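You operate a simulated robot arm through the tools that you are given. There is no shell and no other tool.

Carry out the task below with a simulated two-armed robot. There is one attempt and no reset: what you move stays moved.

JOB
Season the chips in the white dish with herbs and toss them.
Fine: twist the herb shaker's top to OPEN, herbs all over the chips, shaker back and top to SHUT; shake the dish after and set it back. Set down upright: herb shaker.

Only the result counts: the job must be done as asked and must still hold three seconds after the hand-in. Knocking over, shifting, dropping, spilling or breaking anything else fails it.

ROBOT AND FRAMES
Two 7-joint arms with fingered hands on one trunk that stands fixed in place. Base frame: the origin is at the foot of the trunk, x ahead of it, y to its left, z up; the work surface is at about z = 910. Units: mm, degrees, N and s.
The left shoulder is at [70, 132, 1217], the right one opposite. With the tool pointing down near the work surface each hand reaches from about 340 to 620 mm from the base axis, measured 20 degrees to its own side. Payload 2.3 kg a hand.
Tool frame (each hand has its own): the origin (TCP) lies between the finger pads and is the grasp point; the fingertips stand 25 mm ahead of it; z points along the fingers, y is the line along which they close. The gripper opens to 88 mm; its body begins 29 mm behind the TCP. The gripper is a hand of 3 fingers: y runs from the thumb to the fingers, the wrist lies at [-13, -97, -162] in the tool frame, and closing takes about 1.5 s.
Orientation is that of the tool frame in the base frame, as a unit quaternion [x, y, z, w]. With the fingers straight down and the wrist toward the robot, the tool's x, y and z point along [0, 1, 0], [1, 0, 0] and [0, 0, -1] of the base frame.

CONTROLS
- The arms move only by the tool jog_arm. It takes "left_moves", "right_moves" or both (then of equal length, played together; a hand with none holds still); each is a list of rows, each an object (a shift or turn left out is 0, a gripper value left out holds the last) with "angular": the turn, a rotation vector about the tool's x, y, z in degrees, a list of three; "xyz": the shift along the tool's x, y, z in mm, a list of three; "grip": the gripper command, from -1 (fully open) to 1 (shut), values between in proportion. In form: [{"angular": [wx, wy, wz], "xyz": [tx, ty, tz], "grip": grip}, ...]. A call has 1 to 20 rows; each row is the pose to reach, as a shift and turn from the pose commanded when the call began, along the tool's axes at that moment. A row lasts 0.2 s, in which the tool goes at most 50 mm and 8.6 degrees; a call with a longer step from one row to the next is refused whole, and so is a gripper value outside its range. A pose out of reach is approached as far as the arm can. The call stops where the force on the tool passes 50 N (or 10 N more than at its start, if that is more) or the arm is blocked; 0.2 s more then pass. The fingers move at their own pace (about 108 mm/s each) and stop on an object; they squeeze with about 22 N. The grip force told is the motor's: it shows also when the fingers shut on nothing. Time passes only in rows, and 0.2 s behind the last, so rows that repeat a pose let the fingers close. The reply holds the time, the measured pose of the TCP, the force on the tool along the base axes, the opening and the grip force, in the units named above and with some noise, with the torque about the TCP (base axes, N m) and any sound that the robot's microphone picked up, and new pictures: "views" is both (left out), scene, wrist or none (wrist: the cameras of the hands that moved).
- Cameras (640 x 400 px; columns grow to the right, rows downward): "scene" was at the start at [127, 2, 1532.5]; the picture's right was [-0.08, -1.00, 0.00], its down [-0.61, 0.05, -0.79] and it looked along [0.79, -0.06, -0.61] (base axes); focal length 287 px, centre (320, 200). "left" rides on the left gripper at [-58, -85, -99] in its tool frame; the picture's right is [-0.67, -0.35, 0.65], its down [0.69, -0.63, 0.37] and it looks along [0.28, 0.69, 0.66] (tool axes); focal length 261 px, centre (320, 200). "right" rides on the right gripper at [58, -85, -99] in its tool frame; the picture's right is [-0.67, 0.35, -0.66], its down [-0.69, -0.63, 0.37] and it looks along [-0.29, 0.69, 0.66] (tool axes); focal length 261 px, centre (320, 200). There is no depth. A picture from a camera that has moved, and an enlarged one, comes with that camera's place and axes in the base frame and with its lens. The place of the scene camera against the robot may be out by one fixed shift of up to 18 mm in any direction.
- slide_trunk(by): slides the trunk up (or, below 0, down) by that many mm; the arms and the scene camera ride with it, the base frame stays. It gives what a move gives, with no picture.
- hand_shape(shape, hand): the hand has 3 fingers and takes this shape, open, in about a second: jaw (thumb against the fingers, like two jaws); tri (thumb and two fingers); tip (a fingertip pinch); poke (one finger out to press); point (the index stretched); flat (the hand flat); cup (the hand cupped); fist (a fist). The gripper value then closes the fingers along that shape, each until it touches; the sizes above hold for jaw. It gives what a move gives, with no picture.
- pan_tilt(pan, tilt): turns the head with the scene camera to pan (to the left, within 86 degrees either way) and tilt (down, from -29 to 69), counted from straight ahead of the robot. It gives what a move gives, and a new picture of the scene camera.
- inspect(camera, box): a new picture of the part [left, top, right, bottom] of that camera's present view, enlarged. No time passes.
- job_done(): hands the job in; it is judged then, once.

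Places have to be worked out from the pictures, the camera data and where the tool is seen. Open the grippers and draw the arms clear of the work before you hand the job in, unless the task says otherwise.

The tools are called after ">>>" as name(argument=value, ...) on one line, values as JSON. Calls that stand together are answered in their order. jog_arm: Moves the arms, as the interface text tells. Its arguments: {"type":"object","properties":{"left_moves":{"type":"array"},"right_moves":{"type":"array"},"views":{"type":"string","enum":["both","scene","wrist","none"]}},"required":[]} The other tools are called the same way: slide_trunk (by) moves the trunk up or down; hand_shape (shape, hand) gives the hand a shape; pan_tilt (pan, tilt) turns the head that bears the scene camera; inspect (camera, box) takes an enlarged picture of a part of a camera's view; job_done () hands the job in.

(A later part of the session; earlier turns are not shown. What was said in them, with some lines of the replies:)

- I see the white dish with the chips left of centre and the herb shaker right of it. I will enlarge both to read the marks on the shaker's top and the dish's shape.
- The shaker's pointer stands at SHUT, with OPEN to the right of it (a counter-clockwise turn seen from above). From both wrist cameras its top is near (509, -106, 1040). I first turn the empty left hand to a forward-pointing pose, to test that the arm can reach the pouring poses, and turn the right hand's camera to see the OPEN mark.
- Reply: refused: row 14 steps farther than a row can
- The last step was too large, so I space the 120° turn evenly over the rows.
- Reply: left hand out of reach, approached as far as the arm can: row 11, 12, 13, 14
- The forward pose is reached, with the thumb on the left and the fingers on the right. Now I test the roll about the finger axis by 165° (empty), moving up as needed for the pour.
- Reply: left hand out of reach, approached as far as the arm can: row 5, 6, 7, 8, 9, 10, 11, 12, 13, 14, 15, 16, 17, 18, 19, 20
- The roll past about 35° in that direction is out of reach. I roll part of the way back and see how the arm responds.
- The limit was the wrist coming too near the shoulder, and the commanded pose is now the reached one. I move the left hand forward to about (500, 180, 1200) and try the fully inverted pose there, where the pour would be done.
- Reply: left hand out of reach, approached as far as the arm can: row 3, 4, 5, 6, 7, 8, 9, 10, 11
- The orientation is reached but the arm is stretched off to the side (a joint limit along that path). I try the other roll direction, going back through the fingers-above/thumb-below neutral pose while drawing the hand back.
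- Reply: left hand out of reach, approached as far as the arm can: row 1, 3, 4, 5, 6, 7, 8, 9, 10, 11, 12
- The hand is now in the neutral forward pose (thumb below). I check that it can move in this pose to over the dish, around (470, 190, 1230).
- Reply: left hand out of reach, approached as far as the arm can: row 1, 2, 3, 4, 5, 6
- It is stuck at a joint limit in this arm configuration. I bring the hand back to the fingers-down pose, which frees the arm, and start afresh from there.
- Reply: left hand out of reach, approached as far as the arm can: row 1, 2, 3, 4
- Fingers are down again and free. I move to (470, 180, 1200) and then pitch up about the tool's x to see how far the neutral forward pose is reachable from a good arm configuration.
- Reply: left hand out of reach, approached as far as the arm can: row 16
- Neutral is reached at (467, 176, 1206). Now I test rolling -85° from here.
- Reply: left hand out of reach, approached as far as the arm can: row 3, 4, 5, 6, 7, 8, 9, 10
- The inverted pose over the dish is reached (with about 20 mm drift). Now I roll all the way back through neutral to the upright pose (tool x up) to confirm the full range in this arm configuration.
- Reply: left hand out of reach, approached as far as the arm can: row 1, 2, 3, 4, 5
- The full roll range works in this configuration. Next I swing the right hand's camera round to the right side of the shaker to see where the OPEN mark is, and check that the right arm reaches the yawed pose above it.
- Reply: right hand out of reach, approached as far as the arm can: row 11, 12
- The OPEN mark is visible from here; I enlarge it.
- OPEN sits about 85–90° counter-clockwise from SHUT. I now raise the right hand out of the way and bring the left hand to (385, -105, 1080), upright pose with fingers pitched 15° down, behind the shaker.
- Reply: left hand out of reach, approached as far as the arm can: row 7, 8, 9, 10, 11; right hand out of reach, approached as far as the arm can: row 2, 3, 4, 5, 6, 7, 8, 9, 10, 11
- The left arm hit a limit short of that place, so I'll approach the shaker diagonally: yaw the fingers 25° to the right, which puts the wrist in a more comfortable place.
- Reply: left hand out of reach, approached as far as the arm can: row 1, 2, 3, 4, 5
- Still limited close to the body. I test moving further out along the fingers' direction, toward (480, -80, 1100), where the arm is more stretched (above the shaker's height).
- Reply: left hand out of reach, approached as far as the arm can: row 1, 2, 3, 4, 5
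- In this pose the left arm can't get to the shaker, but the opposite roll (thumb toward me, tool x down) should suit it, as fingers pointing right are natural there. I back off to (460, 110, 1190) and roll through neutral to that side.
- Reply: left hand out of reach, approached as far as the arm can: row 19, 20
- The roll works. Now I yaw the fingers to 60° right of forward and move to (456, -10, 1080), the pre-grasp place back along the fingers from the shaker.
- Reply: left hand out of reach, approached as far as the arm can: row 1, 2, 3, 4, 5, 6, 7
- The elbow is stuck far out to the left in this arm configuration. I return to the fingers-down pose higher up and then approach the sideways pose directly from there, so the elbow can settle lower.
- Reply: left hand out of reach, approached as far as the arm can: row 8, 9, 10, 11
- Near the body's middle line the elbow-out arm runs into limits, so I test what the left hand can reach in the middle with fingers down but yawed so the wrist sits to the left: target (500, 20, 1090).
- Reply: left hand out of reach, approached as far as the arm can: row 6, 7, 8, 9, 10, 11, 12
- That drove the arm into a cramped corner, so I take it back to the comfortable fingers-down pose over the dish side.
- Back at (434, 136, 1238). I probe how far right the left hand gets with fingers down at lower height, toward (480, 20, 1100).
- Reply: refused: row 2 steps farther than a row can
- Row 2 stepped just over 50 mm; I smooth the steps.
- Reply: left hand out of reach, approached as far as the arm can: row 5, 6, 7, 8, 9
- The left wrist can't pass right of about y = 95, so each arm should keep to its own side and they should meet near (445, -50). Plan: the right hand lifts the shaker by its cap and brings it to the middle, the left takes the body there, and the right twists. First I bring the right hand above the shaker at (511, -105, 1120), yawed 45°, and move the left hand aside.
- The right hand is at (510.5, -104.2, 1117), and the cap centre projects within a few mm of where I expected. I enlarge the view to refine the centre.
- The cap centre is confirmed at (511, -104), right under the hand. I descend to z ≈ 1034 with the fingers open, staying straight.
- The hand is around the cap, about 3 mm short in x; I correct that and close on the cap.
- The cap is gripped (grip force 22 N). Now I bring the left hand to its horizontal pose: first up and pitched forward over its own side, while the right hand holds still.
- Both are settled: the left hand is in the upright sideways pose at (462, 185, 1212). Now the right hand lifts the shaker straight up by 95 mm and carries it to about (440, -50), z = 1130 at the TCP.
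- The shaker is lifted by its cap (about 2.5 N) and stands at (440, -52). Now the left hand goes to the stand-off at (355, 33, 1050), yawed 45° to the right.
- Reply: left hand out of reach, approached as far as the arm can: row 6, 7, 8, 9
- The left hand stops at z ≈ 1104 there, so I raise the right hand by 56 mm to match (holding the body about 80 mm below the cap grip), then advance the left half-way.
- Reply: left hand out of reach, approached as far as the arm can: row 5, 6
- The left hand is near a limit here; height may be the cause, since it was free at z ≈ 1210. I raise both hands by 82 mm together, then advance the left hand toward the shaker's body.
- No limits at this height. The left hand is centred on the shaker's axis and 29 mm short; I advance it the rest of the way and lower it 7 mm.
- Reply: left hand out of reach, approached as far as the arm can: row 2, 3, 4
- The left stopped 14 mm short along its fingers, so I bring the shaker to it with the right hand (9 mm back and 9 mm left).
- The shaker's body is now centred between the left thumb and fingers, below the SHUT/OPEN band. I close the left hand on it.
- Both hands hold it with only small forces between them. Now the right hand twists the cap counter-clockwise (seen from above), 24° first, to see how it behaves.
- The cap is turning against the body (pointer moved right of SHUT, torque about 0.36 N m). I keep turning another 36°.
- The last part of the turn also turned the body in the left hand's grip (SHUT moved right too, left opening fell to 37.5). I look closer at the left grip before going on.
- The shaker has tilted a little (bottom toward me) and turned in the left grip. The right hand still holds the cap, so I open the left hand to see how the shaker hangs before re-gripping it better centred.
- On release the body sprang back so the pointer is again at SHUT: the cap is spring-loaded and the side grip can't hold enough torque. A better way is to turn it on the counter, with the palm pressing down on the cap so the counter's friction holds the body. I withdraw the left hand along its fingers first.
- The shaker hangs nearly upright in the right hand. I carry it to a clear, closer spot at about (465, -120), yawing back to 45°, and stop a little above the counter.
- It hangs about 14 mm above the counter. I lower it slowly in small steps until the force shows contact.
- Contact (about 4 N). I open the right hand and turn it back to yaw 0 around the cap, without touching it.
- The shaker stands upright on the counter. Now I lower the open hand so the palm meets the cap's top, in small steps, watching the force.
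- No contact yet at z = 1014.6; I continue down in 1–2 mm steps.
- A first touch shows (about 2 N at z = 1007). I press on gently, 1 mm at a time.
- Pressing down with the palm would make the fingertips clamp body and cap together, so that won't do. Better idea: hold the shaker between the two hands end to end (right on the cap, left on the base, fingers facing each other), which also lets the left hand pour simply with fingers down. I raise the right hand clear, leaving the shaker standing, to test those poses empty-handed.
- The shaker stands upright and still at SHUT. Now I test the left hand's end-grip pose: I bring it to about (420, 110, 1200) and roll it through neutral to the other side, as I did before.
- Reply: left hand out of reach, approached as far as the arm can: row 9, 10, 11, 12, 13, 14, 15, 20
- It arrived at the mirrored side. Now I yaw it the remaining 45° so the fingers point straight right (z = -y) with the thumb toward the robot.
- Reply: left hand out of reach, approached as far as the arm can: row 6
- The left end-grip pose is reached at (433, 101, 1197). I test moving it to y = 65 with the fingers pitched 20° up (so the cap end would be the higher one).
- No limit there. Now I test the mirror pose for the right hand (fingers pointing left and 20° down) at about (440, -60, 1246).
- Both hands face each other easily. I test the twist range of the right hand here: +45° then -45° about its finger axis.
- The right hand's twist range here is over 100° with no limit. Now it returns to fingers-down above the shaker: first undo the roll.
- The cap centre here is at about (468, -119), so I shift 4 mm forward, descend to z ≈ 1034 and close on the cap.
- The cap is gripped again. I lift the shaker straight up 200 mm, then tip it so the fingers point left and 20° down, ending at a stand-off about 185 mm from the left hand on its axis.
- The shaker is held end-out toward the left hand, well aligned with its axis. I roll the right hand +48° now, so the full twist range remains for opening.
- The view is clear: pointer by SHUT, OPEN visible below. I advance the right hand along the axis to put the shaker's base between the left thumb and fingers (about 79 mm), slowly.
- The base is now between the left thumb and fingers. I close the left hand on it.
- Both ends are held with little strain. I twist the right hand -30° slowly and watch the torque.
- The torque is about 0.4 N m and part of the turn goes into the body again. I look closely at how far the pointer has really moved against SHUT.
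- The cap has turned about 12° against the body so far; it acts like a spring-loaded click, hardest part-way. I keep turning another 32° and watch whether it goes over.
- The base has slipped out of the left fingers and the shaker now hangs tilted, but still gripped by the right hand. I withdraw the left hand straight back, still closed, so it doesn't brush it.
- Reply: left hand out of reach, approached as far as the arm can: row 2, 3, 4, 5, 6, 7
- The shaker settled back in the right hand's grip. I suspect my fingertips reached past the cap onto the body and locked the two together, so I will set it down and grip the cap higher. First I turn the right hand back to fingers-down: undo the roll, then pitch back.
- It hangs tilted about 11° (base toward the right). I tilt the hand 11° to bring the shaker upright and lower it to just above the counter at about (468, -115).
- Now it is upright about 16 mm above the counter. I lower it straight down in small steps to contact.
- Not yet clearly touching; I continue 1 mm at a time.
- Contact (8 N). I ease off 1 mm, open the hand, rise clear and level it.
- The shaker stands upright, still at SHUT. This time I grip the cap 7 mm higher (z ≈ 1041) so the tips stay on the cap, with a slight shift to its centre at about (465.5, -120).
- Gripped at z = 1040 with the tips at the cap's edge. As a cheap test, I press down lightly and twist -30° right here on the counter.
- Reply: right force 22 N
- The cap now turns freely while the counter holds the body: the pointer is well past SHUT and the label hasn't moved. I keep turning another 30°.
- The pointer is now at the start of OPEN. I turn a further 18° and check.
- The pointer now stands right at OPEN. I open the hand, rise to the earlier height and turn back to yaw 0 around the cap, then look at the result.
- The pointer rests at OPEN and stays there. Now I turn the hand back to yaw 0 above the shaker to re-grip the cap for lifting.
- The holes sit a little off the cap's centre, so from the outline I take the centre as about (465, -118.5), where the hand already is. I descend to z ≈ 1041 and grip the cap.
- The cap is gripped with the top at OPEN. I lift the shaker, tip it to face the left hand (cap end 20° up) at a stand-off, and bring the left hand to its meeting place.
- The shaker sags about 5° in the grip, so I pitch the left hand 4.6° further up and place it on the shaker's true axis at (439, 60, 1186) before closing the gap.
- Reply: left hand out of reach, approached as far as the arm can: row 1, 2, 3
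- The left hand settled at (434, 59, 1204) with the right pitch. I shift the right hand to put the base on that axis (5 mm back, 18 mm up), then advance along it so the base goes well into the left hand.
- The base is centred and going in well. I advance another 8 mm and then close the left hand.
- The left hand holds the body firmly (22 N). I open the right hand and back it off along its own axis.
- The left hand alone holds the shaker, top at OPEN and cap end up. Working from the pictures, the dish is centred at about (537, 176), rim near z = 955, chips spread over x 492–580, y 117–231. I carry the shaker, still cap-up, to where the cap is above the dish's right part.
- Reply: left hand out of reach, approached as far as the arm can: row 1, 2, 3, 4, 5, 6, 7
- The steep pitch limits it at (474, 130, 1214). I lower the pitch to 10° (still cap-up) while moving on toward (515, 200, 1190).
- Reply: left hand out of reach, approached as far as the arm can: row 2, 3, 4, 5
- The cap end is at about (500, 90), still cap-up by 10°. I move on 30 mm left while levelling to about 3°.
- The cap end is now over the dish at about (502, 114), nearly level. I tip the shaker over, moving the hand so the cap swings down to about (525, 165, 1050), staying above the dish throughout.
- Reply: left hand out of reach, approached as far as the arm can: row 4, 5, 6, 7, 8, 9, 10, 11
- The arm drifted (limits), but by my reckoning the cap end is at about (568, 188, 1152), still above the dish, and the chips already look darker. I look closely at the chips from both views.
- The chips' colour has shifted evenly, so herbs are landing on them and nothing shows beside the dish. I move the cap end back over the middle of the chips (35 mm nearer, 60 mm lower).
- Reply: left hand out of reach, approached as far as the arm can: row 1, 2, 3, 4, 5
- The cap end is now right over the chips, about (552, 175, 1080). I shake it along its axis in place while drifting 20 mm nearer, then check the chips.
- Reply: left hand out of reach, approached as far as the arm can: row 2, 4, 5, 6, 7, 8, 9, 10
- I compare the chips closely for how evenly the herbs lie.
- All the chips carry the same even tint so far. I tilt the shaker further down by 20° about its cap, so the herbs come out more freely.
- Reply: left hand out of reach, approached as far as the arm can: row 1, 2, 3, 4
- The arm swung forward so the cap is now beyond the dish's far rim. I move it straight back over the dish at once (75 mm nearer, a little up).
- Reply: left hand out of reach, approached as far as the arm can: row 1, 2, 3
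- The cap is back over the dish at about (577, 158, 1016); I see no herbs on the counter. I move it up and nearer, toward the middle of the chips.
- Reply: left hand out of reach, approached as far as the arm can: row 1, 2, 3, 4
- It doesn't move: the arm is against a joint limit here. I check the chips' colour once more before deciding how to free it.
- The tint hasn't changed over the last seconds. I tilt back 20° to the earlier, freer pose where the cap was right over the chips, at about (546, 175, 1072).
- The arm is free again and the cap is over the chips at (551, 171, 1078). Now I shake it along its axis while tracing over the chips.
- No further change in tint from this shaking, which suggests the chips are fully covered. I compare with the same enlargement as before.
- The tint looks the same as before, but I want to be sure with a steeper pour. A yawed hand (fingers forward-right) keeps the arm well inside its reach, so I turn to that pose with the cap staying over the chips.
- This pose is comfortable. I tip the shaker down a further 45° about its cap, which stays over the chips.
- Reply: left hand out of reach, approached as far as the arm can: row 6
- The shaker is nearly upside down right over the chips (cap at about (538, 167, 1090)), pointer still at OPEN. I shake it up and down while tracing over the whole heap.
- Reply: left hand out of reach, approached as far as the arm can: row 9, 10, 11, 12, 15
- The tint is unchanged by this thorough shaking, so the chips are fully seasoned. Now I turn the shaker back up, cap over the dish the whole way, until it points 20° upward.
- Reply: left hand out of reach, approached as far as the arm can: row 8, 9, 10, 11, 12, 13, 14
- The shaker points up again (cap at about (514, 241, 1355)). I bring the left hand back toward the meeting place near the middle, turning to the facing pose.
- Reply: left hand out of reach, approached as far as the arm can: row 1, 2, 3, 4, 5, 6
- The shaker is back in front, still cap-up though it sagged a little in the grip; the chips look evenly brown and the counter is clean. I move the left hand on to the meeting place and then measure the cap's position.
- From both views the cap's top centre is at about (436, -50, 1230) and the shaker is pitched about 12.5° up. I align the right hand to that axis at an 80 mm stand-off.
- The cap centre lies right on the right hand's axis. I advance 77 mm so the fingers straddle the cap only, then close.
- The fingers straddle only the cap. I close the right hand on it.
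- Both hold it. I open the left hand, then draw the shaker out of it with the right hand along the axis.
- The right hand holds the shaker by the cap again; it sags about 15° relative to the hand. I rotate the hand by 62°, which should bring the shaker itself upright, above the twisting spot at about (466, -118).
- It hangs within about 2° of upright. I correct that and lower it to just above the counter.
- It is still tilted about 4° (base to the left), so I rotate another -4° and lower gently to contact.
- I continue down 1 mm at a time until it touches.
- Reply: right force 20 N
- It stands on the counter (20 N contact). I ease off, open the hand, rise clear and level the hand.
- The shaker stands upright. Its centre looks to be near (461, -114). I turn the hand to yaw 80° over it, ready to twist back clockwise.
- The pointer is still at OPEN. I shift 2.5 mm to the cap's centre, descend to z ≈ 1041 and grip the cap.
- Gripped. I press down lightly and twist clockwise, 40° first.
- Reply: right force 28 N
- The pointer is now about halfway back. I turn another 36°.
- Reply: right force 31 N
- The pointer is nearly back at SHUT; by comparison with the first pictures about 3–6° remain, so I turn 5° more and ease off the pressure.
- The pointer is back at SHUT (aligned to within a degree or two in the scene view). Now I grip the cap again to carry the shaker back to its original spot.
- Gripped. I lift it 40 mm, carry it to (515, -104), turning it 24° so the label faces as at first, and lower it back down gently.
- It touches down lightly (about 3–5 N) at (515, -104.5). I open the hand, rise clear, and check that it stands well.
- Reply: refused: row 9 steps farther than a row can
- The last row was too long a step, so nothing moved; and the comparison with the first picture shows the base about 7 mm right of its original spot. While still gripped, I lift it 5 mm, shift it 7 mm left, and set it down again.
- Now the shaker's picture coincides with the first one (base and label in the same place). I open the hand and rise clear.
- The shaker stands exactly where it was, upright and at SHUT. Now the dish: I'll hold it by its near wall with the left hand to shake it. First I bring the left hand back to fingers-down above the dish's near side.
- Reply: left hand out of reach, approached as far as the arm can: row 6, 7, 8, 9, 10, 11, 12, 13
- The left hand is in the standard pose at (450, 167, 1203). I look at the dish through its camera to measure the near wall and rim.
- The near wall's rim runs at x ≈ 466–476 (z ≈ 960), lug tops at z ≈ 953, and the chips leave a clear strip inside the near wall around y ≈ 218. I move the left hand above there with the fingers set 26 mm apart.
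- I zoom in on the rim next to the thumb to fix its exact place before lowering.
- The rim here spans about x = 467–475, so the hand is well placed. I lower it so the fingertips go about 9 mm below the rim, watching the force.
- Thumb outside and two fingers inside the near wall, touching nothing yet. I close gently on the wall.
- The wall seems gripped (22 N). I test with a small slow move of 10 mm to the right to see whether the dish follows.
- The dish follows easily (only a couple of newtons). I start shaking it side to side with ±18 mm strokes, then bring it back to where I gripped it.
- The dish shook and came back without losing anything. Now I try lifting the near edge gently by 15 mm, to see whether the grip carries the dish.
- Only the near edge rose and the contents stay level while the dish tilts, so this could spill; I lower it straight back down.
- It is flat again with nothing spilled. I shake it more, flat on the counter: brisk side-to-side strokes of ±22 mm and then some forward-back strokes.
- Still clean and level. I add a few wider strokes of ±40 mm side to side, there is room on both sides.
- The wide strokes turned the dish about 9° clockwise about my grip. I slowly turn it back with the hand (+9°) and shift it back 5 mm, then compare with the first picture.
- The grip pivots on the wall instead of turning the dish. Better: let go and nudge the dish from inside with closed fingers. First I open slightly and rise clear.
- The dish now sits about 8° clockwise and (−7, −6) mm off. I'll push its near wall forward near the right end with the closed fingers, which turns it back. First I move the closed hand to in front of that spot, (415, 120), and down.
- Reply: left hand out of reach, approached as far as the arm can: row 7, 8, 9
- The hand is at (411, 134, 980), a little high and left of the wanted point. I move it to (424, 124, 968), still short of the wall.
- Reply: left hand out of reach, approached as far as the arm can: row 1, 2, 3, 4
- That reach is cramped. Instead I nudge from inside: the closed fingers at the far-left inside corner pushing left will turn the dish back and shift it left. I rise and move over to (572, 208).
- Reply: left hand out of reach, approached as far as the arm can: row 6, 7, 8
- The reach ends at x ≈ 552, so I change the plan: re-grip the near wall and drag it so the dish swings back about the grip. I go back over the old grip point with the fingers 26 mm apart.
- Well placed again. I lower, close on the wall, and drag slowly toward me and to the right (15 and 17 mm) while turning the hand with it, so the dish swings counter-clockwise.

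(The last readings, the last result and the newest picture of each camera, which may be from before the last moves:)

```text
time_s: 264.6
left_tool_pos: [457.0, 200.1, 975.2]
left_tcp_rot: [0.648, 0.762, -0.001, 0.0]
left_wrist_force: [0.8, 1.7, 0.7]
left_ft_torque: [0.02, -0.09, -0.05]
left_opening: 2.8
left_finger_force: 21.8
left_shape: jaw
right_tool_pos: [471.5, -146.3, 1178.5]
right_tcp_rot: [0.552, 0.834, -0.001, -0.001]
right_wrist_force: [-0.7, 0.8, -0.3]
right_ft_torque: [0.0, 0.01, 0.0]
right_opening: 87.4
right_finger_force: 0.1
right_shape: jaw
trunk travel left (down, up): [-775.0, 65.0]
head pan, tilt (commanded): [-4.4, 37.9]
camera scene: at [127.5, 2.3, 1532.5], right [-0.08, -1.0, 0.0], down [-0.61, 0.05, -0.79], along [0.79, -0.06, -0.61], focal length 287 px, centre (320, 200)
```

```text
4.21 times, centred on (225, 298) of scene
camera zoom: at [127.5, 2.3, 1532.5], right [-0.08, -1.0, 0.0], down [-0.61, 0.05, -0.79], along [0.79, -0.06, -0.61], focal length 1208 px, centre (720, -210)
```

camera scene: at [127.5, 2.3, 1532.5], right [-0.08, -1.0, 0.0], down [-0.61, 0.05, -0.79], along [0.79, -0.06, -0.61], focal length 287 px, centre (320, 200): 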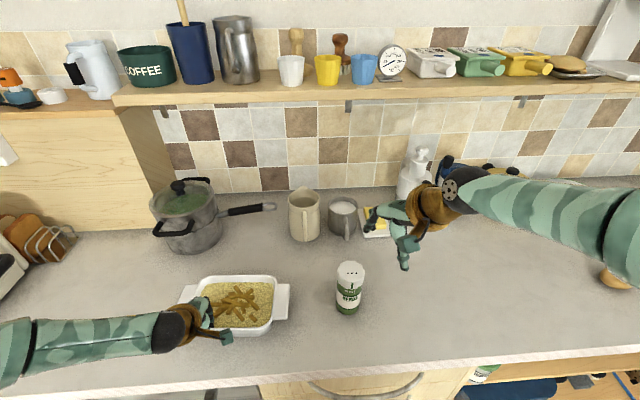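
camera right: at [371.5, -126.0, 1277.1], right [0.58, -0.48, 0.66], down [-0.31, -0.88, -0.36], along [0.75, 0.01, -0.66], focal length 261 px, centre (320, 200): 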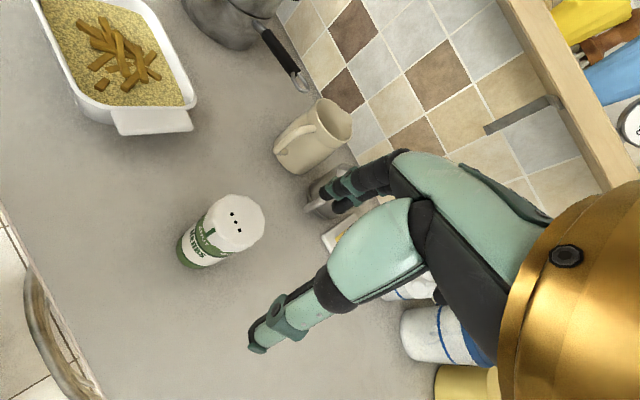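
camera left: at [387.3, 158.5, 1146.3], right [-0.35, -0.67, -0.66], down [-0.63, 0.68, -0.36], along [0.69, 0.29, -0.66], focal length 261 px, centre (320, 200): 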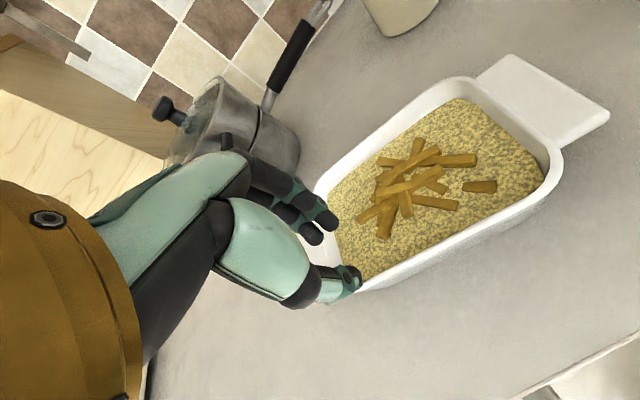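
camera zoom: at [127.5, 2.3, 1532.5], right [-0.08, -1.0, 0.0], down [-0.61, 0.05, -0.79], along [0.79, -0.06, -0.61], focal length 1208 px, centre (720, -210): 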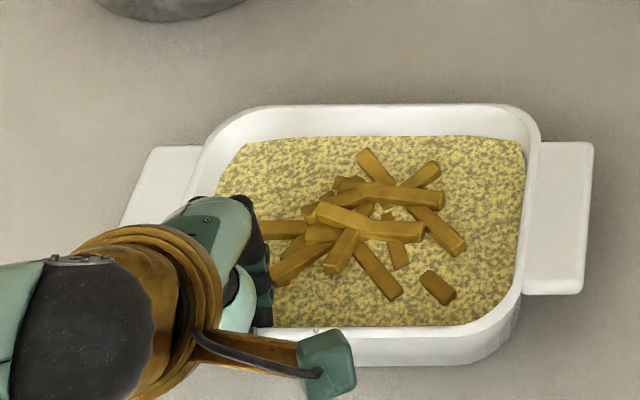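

The yaw is now restored; the dish only needs to go (+17, +15) mm. I move the grip that way slowly, while turning the hand further counter-clockwise so its friction keeps the dish from swinging back.

>>> jog_arm(left_moves=[{"xyz": [1.2, 1.9, 0], "angular": [0, 0, -2]}, {"xyz": [2.4, 3.8, 0], "angular": [0, 0, -4]}, {"xyz": [3.7, 5.7, 0], "angular": [0, 0, -6]}, {"xyz": [4.9, 7.6, 0], "angular": [0, 0, -8]}, {"xyz": [6.1, 9.5, 0], "angular": [0, 0, -10]}, {"xyz": [7.3, 11.5, 0], "angular": [0, 0, -12]}, {"xyz": [8.5, 13.4, 0], "angular": [0, 0, -14]}, {"xyz": [9.8, 15.3, 0], "angular": [0, 0, -16]}, {"xyz": [11, 17.2, 0], "angular": [0, 0, -18]}, {"xyz": [12.2, 19.1, 0], "angular": [0, 0, -20]}, {"xyz": [12.2, 19.1, 0], "angular": [0, 0, -20]}], views="none")

>>> inspect(camera="scene", box=[150, 250, 300, 345])

```text
time_s: 267.0
left_tool_pos: [467.7, 220.8, 982.0]
left_tcp_rot: [0.506, 0.862, 0.0, -0.001]
left_wrist_force: [1.0, -0.3, -1.6]
left_ft_torque: [0.06, -0.14, -0.15]
left_opening: 2.8
left_finger_force: 22.1
left_shape: jaw
left hand out of reach, approached as far as the arm can: row 7, 8, 9, 10, 11
right_tool_pos: [471.9, -146.7, 1178.8]
right_tcp_rot: [0.552, 0.834, -0.002, 0.001]
right_wrist_force: [0.5, 0.2, -0.3]
right_ft_torque: [0.02, -0.02, 0.0]
right_opening: 87.7
right_finger_force: 0.0
right_shape: jaw
trunk travel left (down, up): [-775.0, 65.0]
head pan, tilt (commanded): [-4.4, 37.9]
```

```text
4.21 times, centred on (225, 298) of scene
camera zoom: at [127.5, 1.4, 1532.5], right [-0.08, -1.0, 0.0], down [-0.61, 0.05, -0.79], along [0.79, -0.06, -0.61], focal length 1208 px, centre (720, -210)
```

zoom: 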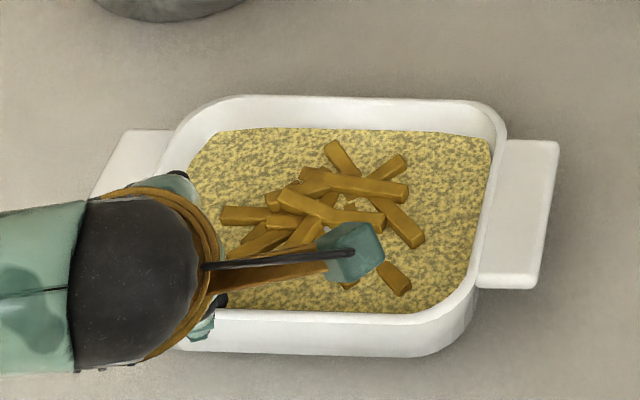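

The arm reached a limit at that hand yaw and rose 6 mm. I lower it back, then open, rise and re-align the hand.

>>> jog_arm(left_moves=[{"xyz": [0, 0, 3]}, {"xyz": [0, 0, 6]}, {"xyz": [0, 0, 6], "grip": 0.6}, {"xyz": [0, 0, 6], "grip": 0.41}, {"xyz": [0, 0, 6], "grip": 0.41}, {"xyz": [0, 0, -20], "grip": 0.41}, {"xyz": [0, 0, -50], "grip": 0.41}, {"xyz": [0, 0, -70], "grip": 0.41}, {"xyz": [0, 0, -70], "angular": [0, 0, 8], "grip": 0.41}, {"xyz": [0, 0, -70], "angular": [0, 0, 16], "grip": 0.41}, {"xyz": [0, 0, -70], "angular": [0, 0, 24], "grip": 0.41}, {"xyz": [0, 0, -70], "angular": [0, 0, 29], "grip": 0.41}, {"xyz": [0, 0, -70], "angular": [0, 0, 29], "grip": 0.41}])

>>> inspect(camera="scene", box=[150, 250, 300, 345])

```text
time_s: 269.8
left_tool_pos: [467.8, 222.1, 1051.3]
left_tcp_rot: [0.705, 0.709, 0.0, 0.0]
left_wrist_force: [-0.6, -0.1, -0.7]
left_ft_torque: [0.0, 0.01, -0.03]
left_opening: 25.4
left_finger_force: 0.0
left_shape: jaw
left hand out of reach, approached as far as the arm can: row 2, 3, 4, 5
right_tool_pos: [472.5, -146.6, 1179.6]
right_tcp_rot: [0.552, 0.834, -0.001, 0.0]
right_wrist_force: [0.3, 0.3, 0.2]
right_ft_torque: [0.0, 0.0, -0.02]
right_opening: 87.9
right_finger_force: 0.1
right_shape: jaw
trunk travel left (down, up): [-775.0, 65.0]
head pan, tilt (commanded): [-4.4, 37.9]
camera scene: at [127.1, 2.0, 1532.5], right [-0.08, -1.0, 0.0], down [-0.61, 0.05, -0.79], along [0.79, -0.06, -0.61], focal length 287 px, centre (320, 200)
camera left: at [382.9, 163.8, 1150.3], right [-0.35, -0.67, -0.65], down [-0.63, 0.68, -0.36], along [0.69, 0.29, -0.66], focal length 261 px, centre (320, 200)
```

scene: 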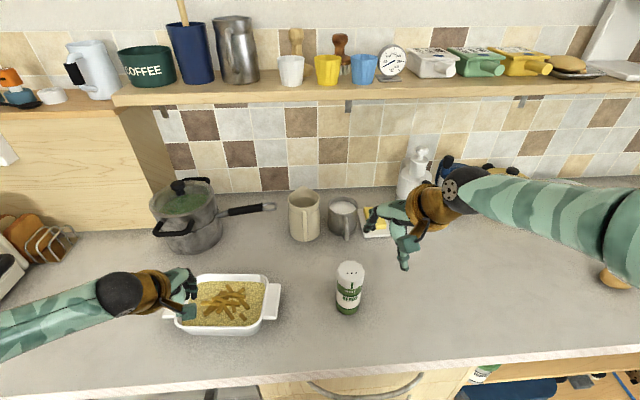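
left: 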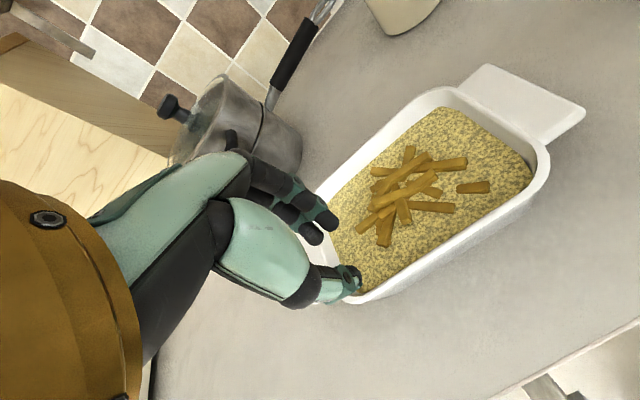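

```text
4.21 times, centred on (225, 298) of scene
camera zoom: at [127.1, 2.0, 1532.5], right [-0.08, -1.0, 0.0], down [-0.61, 0.05, -0.79], along [0.79, -0.06, -0.61], focal length 1208 px, centre (720, -210)
```

zoom: 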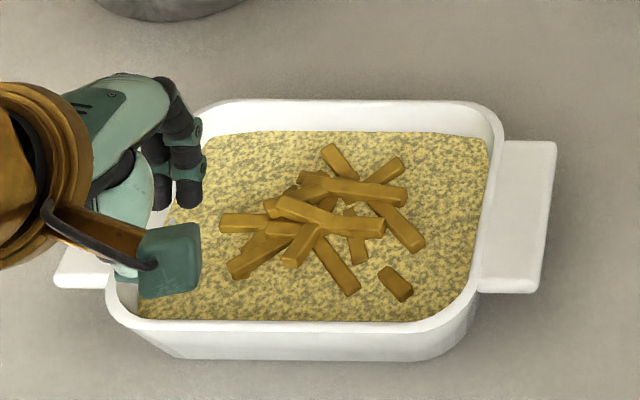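

The dish now needs about (+10, −6) mm and +2°. I re-grip the same spot and drag 8 mm to the right, which also turns it slightly counter-clockwise.

>>> jog_arm(left_moves=[{"xyz": [0, 0, 25], "grip": 0.41}, {"xyz": [0, 0, 50], "grip": 0.41}, {"xyz": [0, 0, 68], "grip": 0.41}, {"xyz": [0, 0, 75], "grip": 0.41}, {"xyz": [0, 0, 75], "grip": 0.8}, {"xyz": [0, 0, 75], "grip": 1}, {"xyz": [0, 0, 75], "grip": 1}, {"xyz": [0, 0, 75], "grip": 1}, {"xyz": [-2, 0, 75], "grip": 1}, {"xyz": [-4, 0, 75], "grip": 1}, {"xyz": [-6, 0, 75], "grip": 1}, {"xyz": [-8, 0, 75], "grip": 1}, {"xyz": [-8, 0, 75], "grip": 1}], views="none")

>>> inspect(camera="scene", box=[150, 250, 300, 345])

```text
time_s: 272.6
left_tool_pos: [467.6, 214.8, 976.3]
left_tcp_rot: [0.706, 0.708, 0.0, 0.0]
left_wrist_force: [-0.2, 2.2, 0.4]
left_ft_torque: [0.06, -0.02, 0.03]
left_opening: 1.3
left_finger_force: 22.1
left_shape: jaw
right_tool_pos: [471.5, -144.9, 1178.9]
right_tcp_rot: [0.552, 0.834, -0.002, 0.001]
right_wrist_force: [-0.2, 0.2, 0.1]
right_ft_torque: [0.01, 0.01, 0.0]
right_opening: 87.8
right_finger_force: 0.1
right_shape: jaw
trunk travel left (down, up): [-775.0, 65.0]
head pan, tilt (commanded): [-4.4, 37.9]
```

```text
4.21 times, centred on (225, 298) of scene
camera zoom: at [127.0, 3.1, 1532.5], right [-0.08, -1.0, 0.0], down [-0.61, 0.05, -0.79], along [0.79, -0.06, -0.61], focal length 1208 px, centre (720, -210)
```

zoom: 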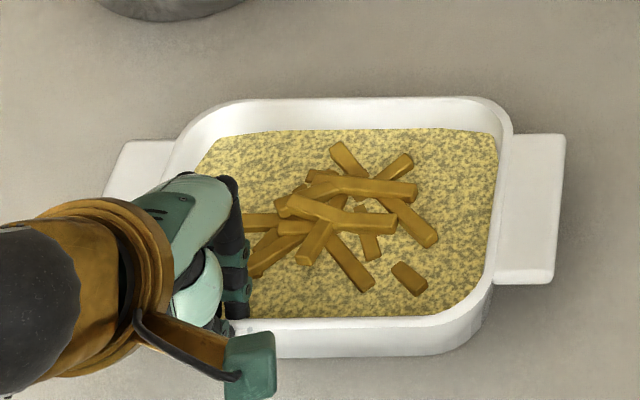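

Now only about +11 mm forward remains, with the yaw matching. I push the grip forward 11 mm slowly, turning the hand 10° counter-clockwise to keep the dish from swinging.

>>> jog_arm(left_moves=[{"xyz": [0, 1.5, 0], "angular": [0, 0, -1.5]}, {"xyz": [0, 3, 0], "angular": [0, 0, -3]}, {"xyz": [0, 4.5, 0], "angular": [0, 0, -4.5]}, {"xyz": [0, 6, 0], "angular": [0, 0, -6]}, {"xyz": [0, 7.5, 0], "angular": [0, 0, -7]}, {"xyz": [0, 9, 0], "angular": [0, 0, -8]}, {"xyz": [0, 10, 0], "angular": [0, 0, -9]}, {"xyz": [0, 11, 0], "angular": [0, 0, -10]}, {"xyz": [0, 11, 0], "angular": [0, 0, -10]}], views="none")

>>> inspect(camera="scene", box=[150, 250, 300, 345])

```text
time_s: 274.6
left_tool_pos: [478.1, 213.2, 975.3]
left_tcp_rot: [0.642, 0.767, -0.001, -0.001]
left_wrist_force: [-2.3, -0.6, -0.1]
left_ft_torque: [-0.02, -0.07, -0.08]
left_opening: 1.3
left_finger_force: 22.1
left_shape: jaw
right_tool_pos: [471.0, -146.9, 1178.1]
right_tcp_rot: [0.552, 0.834, 0.0, 0.001]
right_wrist_force: [-0.4, 0.0, -0.2]
right_ft_torque: [-0.02, 0.01, -0.03]
right_opening: 87.9
right_finger_force: 0.2
right_shape: jaw
trunk travel left (down, up): [-775.0, 65.0]
head pan, tilt (commanded): [-4.4, 37.9]
```

```text
4.21 times, centred on (225, 298) of scene
camera zoom: at [126.2, 1.8, 1532.6], right [-0.08, -1.0, 0.0], down [-0.61, 0.05, -0.79], along [0.79, -0.06, -0.61], focal length 1208 px, centre (720, -210)
```

zoom: 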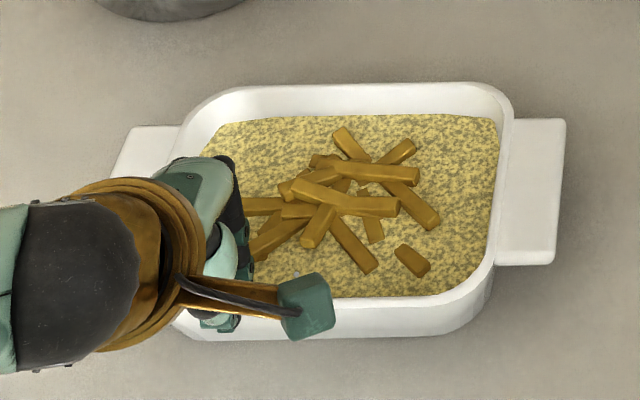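

The dish's outline now coincides with the first picture. I open the fingers carefully and rise straight up.

>>> jog_arm(left_moves=[{"grip": 0.8}, {"grip": 0.6}, {"grip": 0.42}, {"grip": 0.42}, {"xyz": [0, 0, -12], "grip": 0.42}, {"xyz": [0, 0, -35], "grip": 0.42}, {"xyz": [0, 0, -70], "grip": 0.42}, {"xyz": [0, 0, -110], "grip": 0.42}, {"xyz": [0, 0, -150], "grip": 0.42}, {"xyz": [0, 0, -150], "grip": -1}])

>>> inspect(camera="scene", box=[150, 250, 300, 345])

>>> inspect(camera="scene", box=[130, 200, 400, 370])

```text
time_s: 276.8
left_tool_pos: [479.8, 214.0, 1127.3]
left_tcp_rot: [0.641, 0.768, -0.001, 0.0]
left_wrist_force: [-0.2, -0.2, -1.0]
left_ft_torque: [0.05, -0.02, 0.03]
left_opening: 87.5
left_finger_force: 0.1
left_shape: jaw
right_tool_pos: [472.9, -146.2, 1178.3]
right_tcp_rot: [0.552, 0.834, -0.001, 0.0]
right_wrist_force: [0.3, -1.1, -0.3]
right_ft_torque: [-0.01, 0.03, 0.03]
right_opening: 87.7
right_finger_force: 0.0
right_shape: jaw
trunk travel left (down, up): [-775.0, 65.0]
head pan, tilt (commanded): [-4.4, 37.9]
camera scene: at [127.4, 2.0, 1532.5], right [-0.08, -1.0, 0.0], down [-0.61, 0.05, -0.79], along [0.79, -0.06, -0.61], focal length 287 px, centre (320, 200)
camera left: at [405.8, 141.0, 1226.6], right [-0.23, -0.72, -0.65], down [-0.74, 0.56, -0.36], along [0.63, 0.4, -0.66], focal length 261 px, centre (320, 200)
```

scene: 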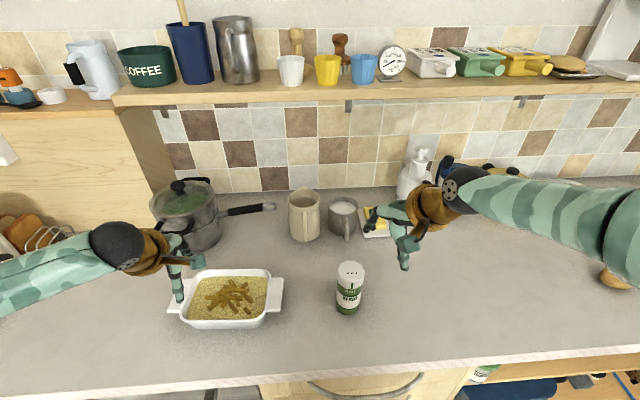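
left: 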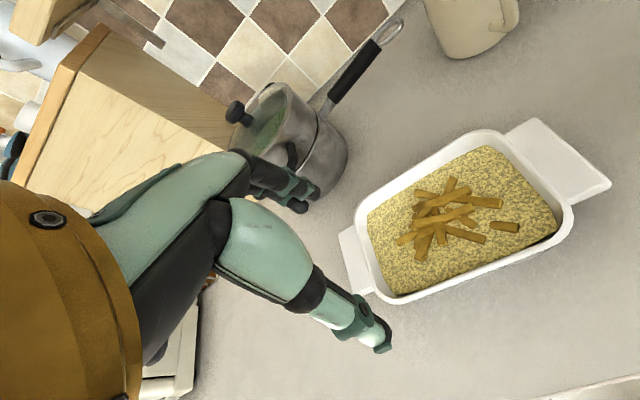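

```text
4.21 times, centred on (225, 298) of scene
camera zoom: at [127.4, 2.0, 1532.5], right [-0.08, -1.0, 0.0], down [-0.61, 0.05, -0.79], along [0.79, -0.06, -0.61], focal length 1208 px, centre (720, -210)
```

zoom: 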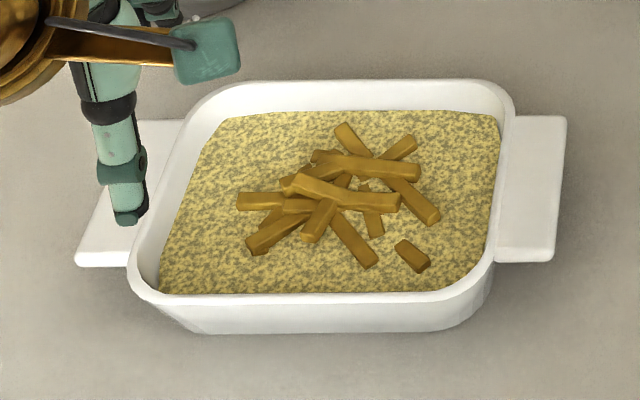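

```text
2.35 times, centred on (265, 285) of scene
camera zoom: at [127.4, 2.0, 1532.5], right [-0.08, -1.0, 0.0], down [-0.61, 0.05, -0.79], along [0.79, -0.06, -0.61], focal length 675 px, centre (449, 0)
```

zoom: 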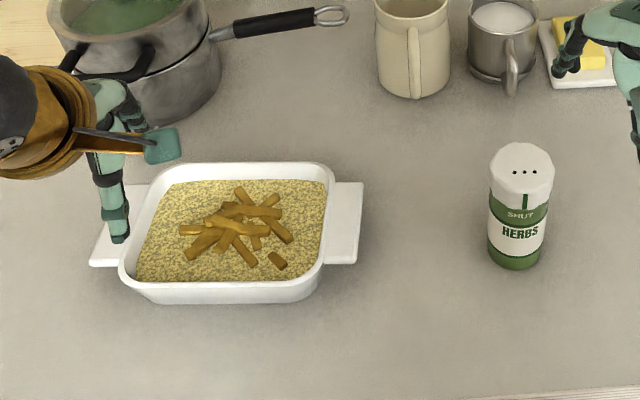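

The dish sits within about 2 mm of its first place, chips all in it, counter clean, shaker upright at SHUT. I draw both arms, open, up and back clear of the work.

>>> jog_arm(left_moves=[{"xyz": [0, -5, -30], "grip": -1}, {"xyz": [0, -15, -65], "grip": -1}, {"xyz": [0, -30, -100], "grip": -1}, {"xyz": [0, -45, -125], "grip": -1}, {"xyz": [0, -50, -130], "grip": -1}, {"xyz": [0, -50, -130], "grip": -1}], right_moves=[{"xyz": [0, -10, -20], "grip": -1}, {"xyz": [0, -25, -45], "grip": -1}, {"xyz": [0, -40, -70], "grip": -1}, {"xyz": [0, -55, -90], "grip": -1}, {"xyz": [0, -60, -100], "grip": -1}, {"xyz": [0, -60, -100], "grip": -1}])

>>> inspect(camera="scene", box=[130, 200, 400, 370])

```text
time_s: 278.2
left_tool_pos: [430.7, 206.5, 1256.8]
left_tcp_rot: [0.642, 0.767, 0.0, -0.001]
left_wrist_force: [-0.3, 0.6, -0.1]
left_ft_torque: [-0.03, 0.0, 0.01]
left_opening: 87.8
left_finger_force: 0.1
left_shape: jaw
right_tool_pos: [416.9, -168.2, 1279.6]
right_tcp_rot: [0.552, 0.834, -0.001, 0.001]
right_wrist_force: [-0.2, -0.1, -0.2]
right_ft_torque: [0.02, 0.01, 0.01]
right_opening: 87.5
right_finger_force: 0.0
right_shape: jaw
trunk travel left (down, up): [-775.0, 65.0]
head pan, tilt (commanded): [-4.4, 37.9]
camera scene: at [127.5, 3.0, 1532.5], right [-0.08, -1.0, 0.0], down [-0.61, 0.05, -0.79], along [0.79, -0.06, -0.61], focal length 287 px, centre (320, 200)
camera right: at [316.4, -147.7, 1377.3], right [0.58, -0.48, 0.66], down [-0.31, -0.88, -0.36], along [0.75, 0.01, -0.66], focal length 261 px, centre (320, 200)
camera left: at [357.6, 132.9, 1355.5], right [-0.23, -0.72, -0.65], down [-0.74, 0.56, -0.36], along [0.63, 0.4, -0.66], focal length 261 px, centre (320, 200)
```

scene: 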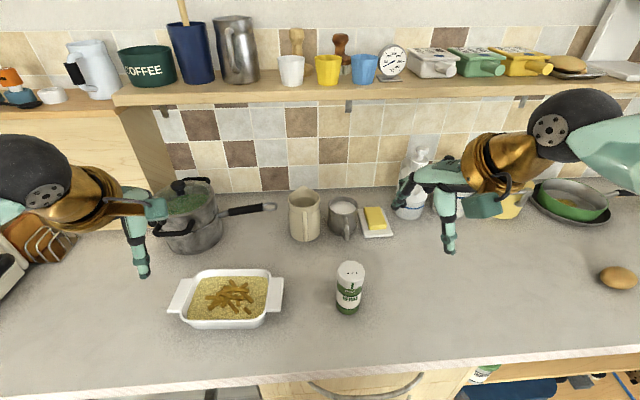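
right: 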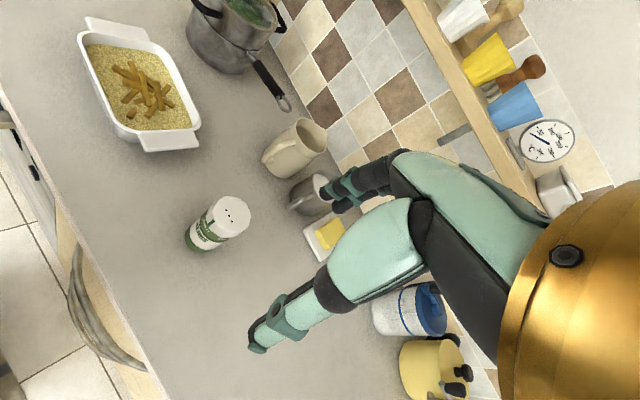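
left: 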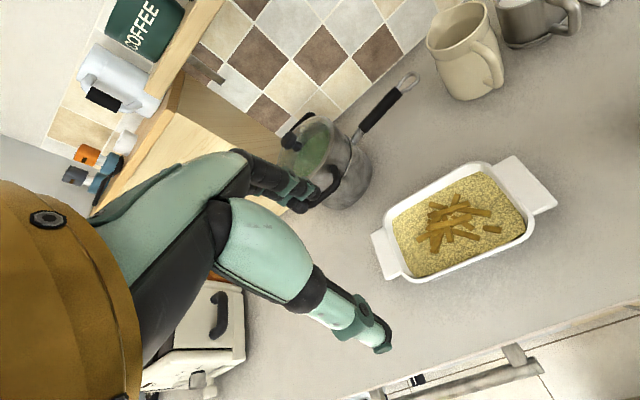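

```text
2.35 times, centred on (265, 285) of scene
camera zoom: at [127.5, 3.0, 1532.5], right [-0.08, -1.0, 0.0], down [-0.61, 0.05, -0.79], along [0.79, -0.06, -0.61], focal length 675 px, centre (449, 0)
```

zoom: 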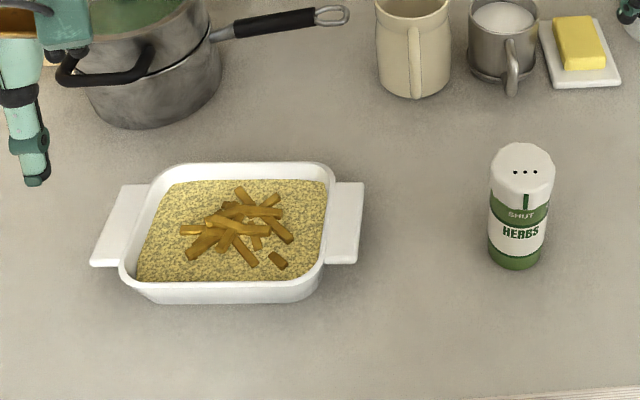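

Final check: shaker upright in its first place with the pointer at SHUT, dish back in place with the chips evenly tinted by herbs and nothing on the counter, both hands open and clear. I hand the job in.

>>> job_done()

```text
The job is handed in.
```

I handed the job in. The chips are seasoned and the dish and shaker are back where they started, but I shook the dish flat on the counter rather than lifting it.

- **Herbs:** I twisted the shaker to OPEN and shook it nearly upside down all over the heap. The chips turned an even brown early on, and more shaking did not change it, so I took them as fully covered. I saw no herbs on the counter.
- **Shaker:** It stands upright on its original spot with the pointer at SHUT; the picture matches the first one.
- **Dish:** I shook it side to side and front to back while holding its near wall with the left hand. One hand could raise only the near edge, and the contents stayed level as it tilted, so lifting risked a spill. The shaking turned the dish about 9°, and I worked it back to within about 2 mm of its first place. Nothing came out of it.

If the shake had to be done with the dish in the air, that part is not met. Nothing else on the counter moved that I could see, and both hands are open and clear.
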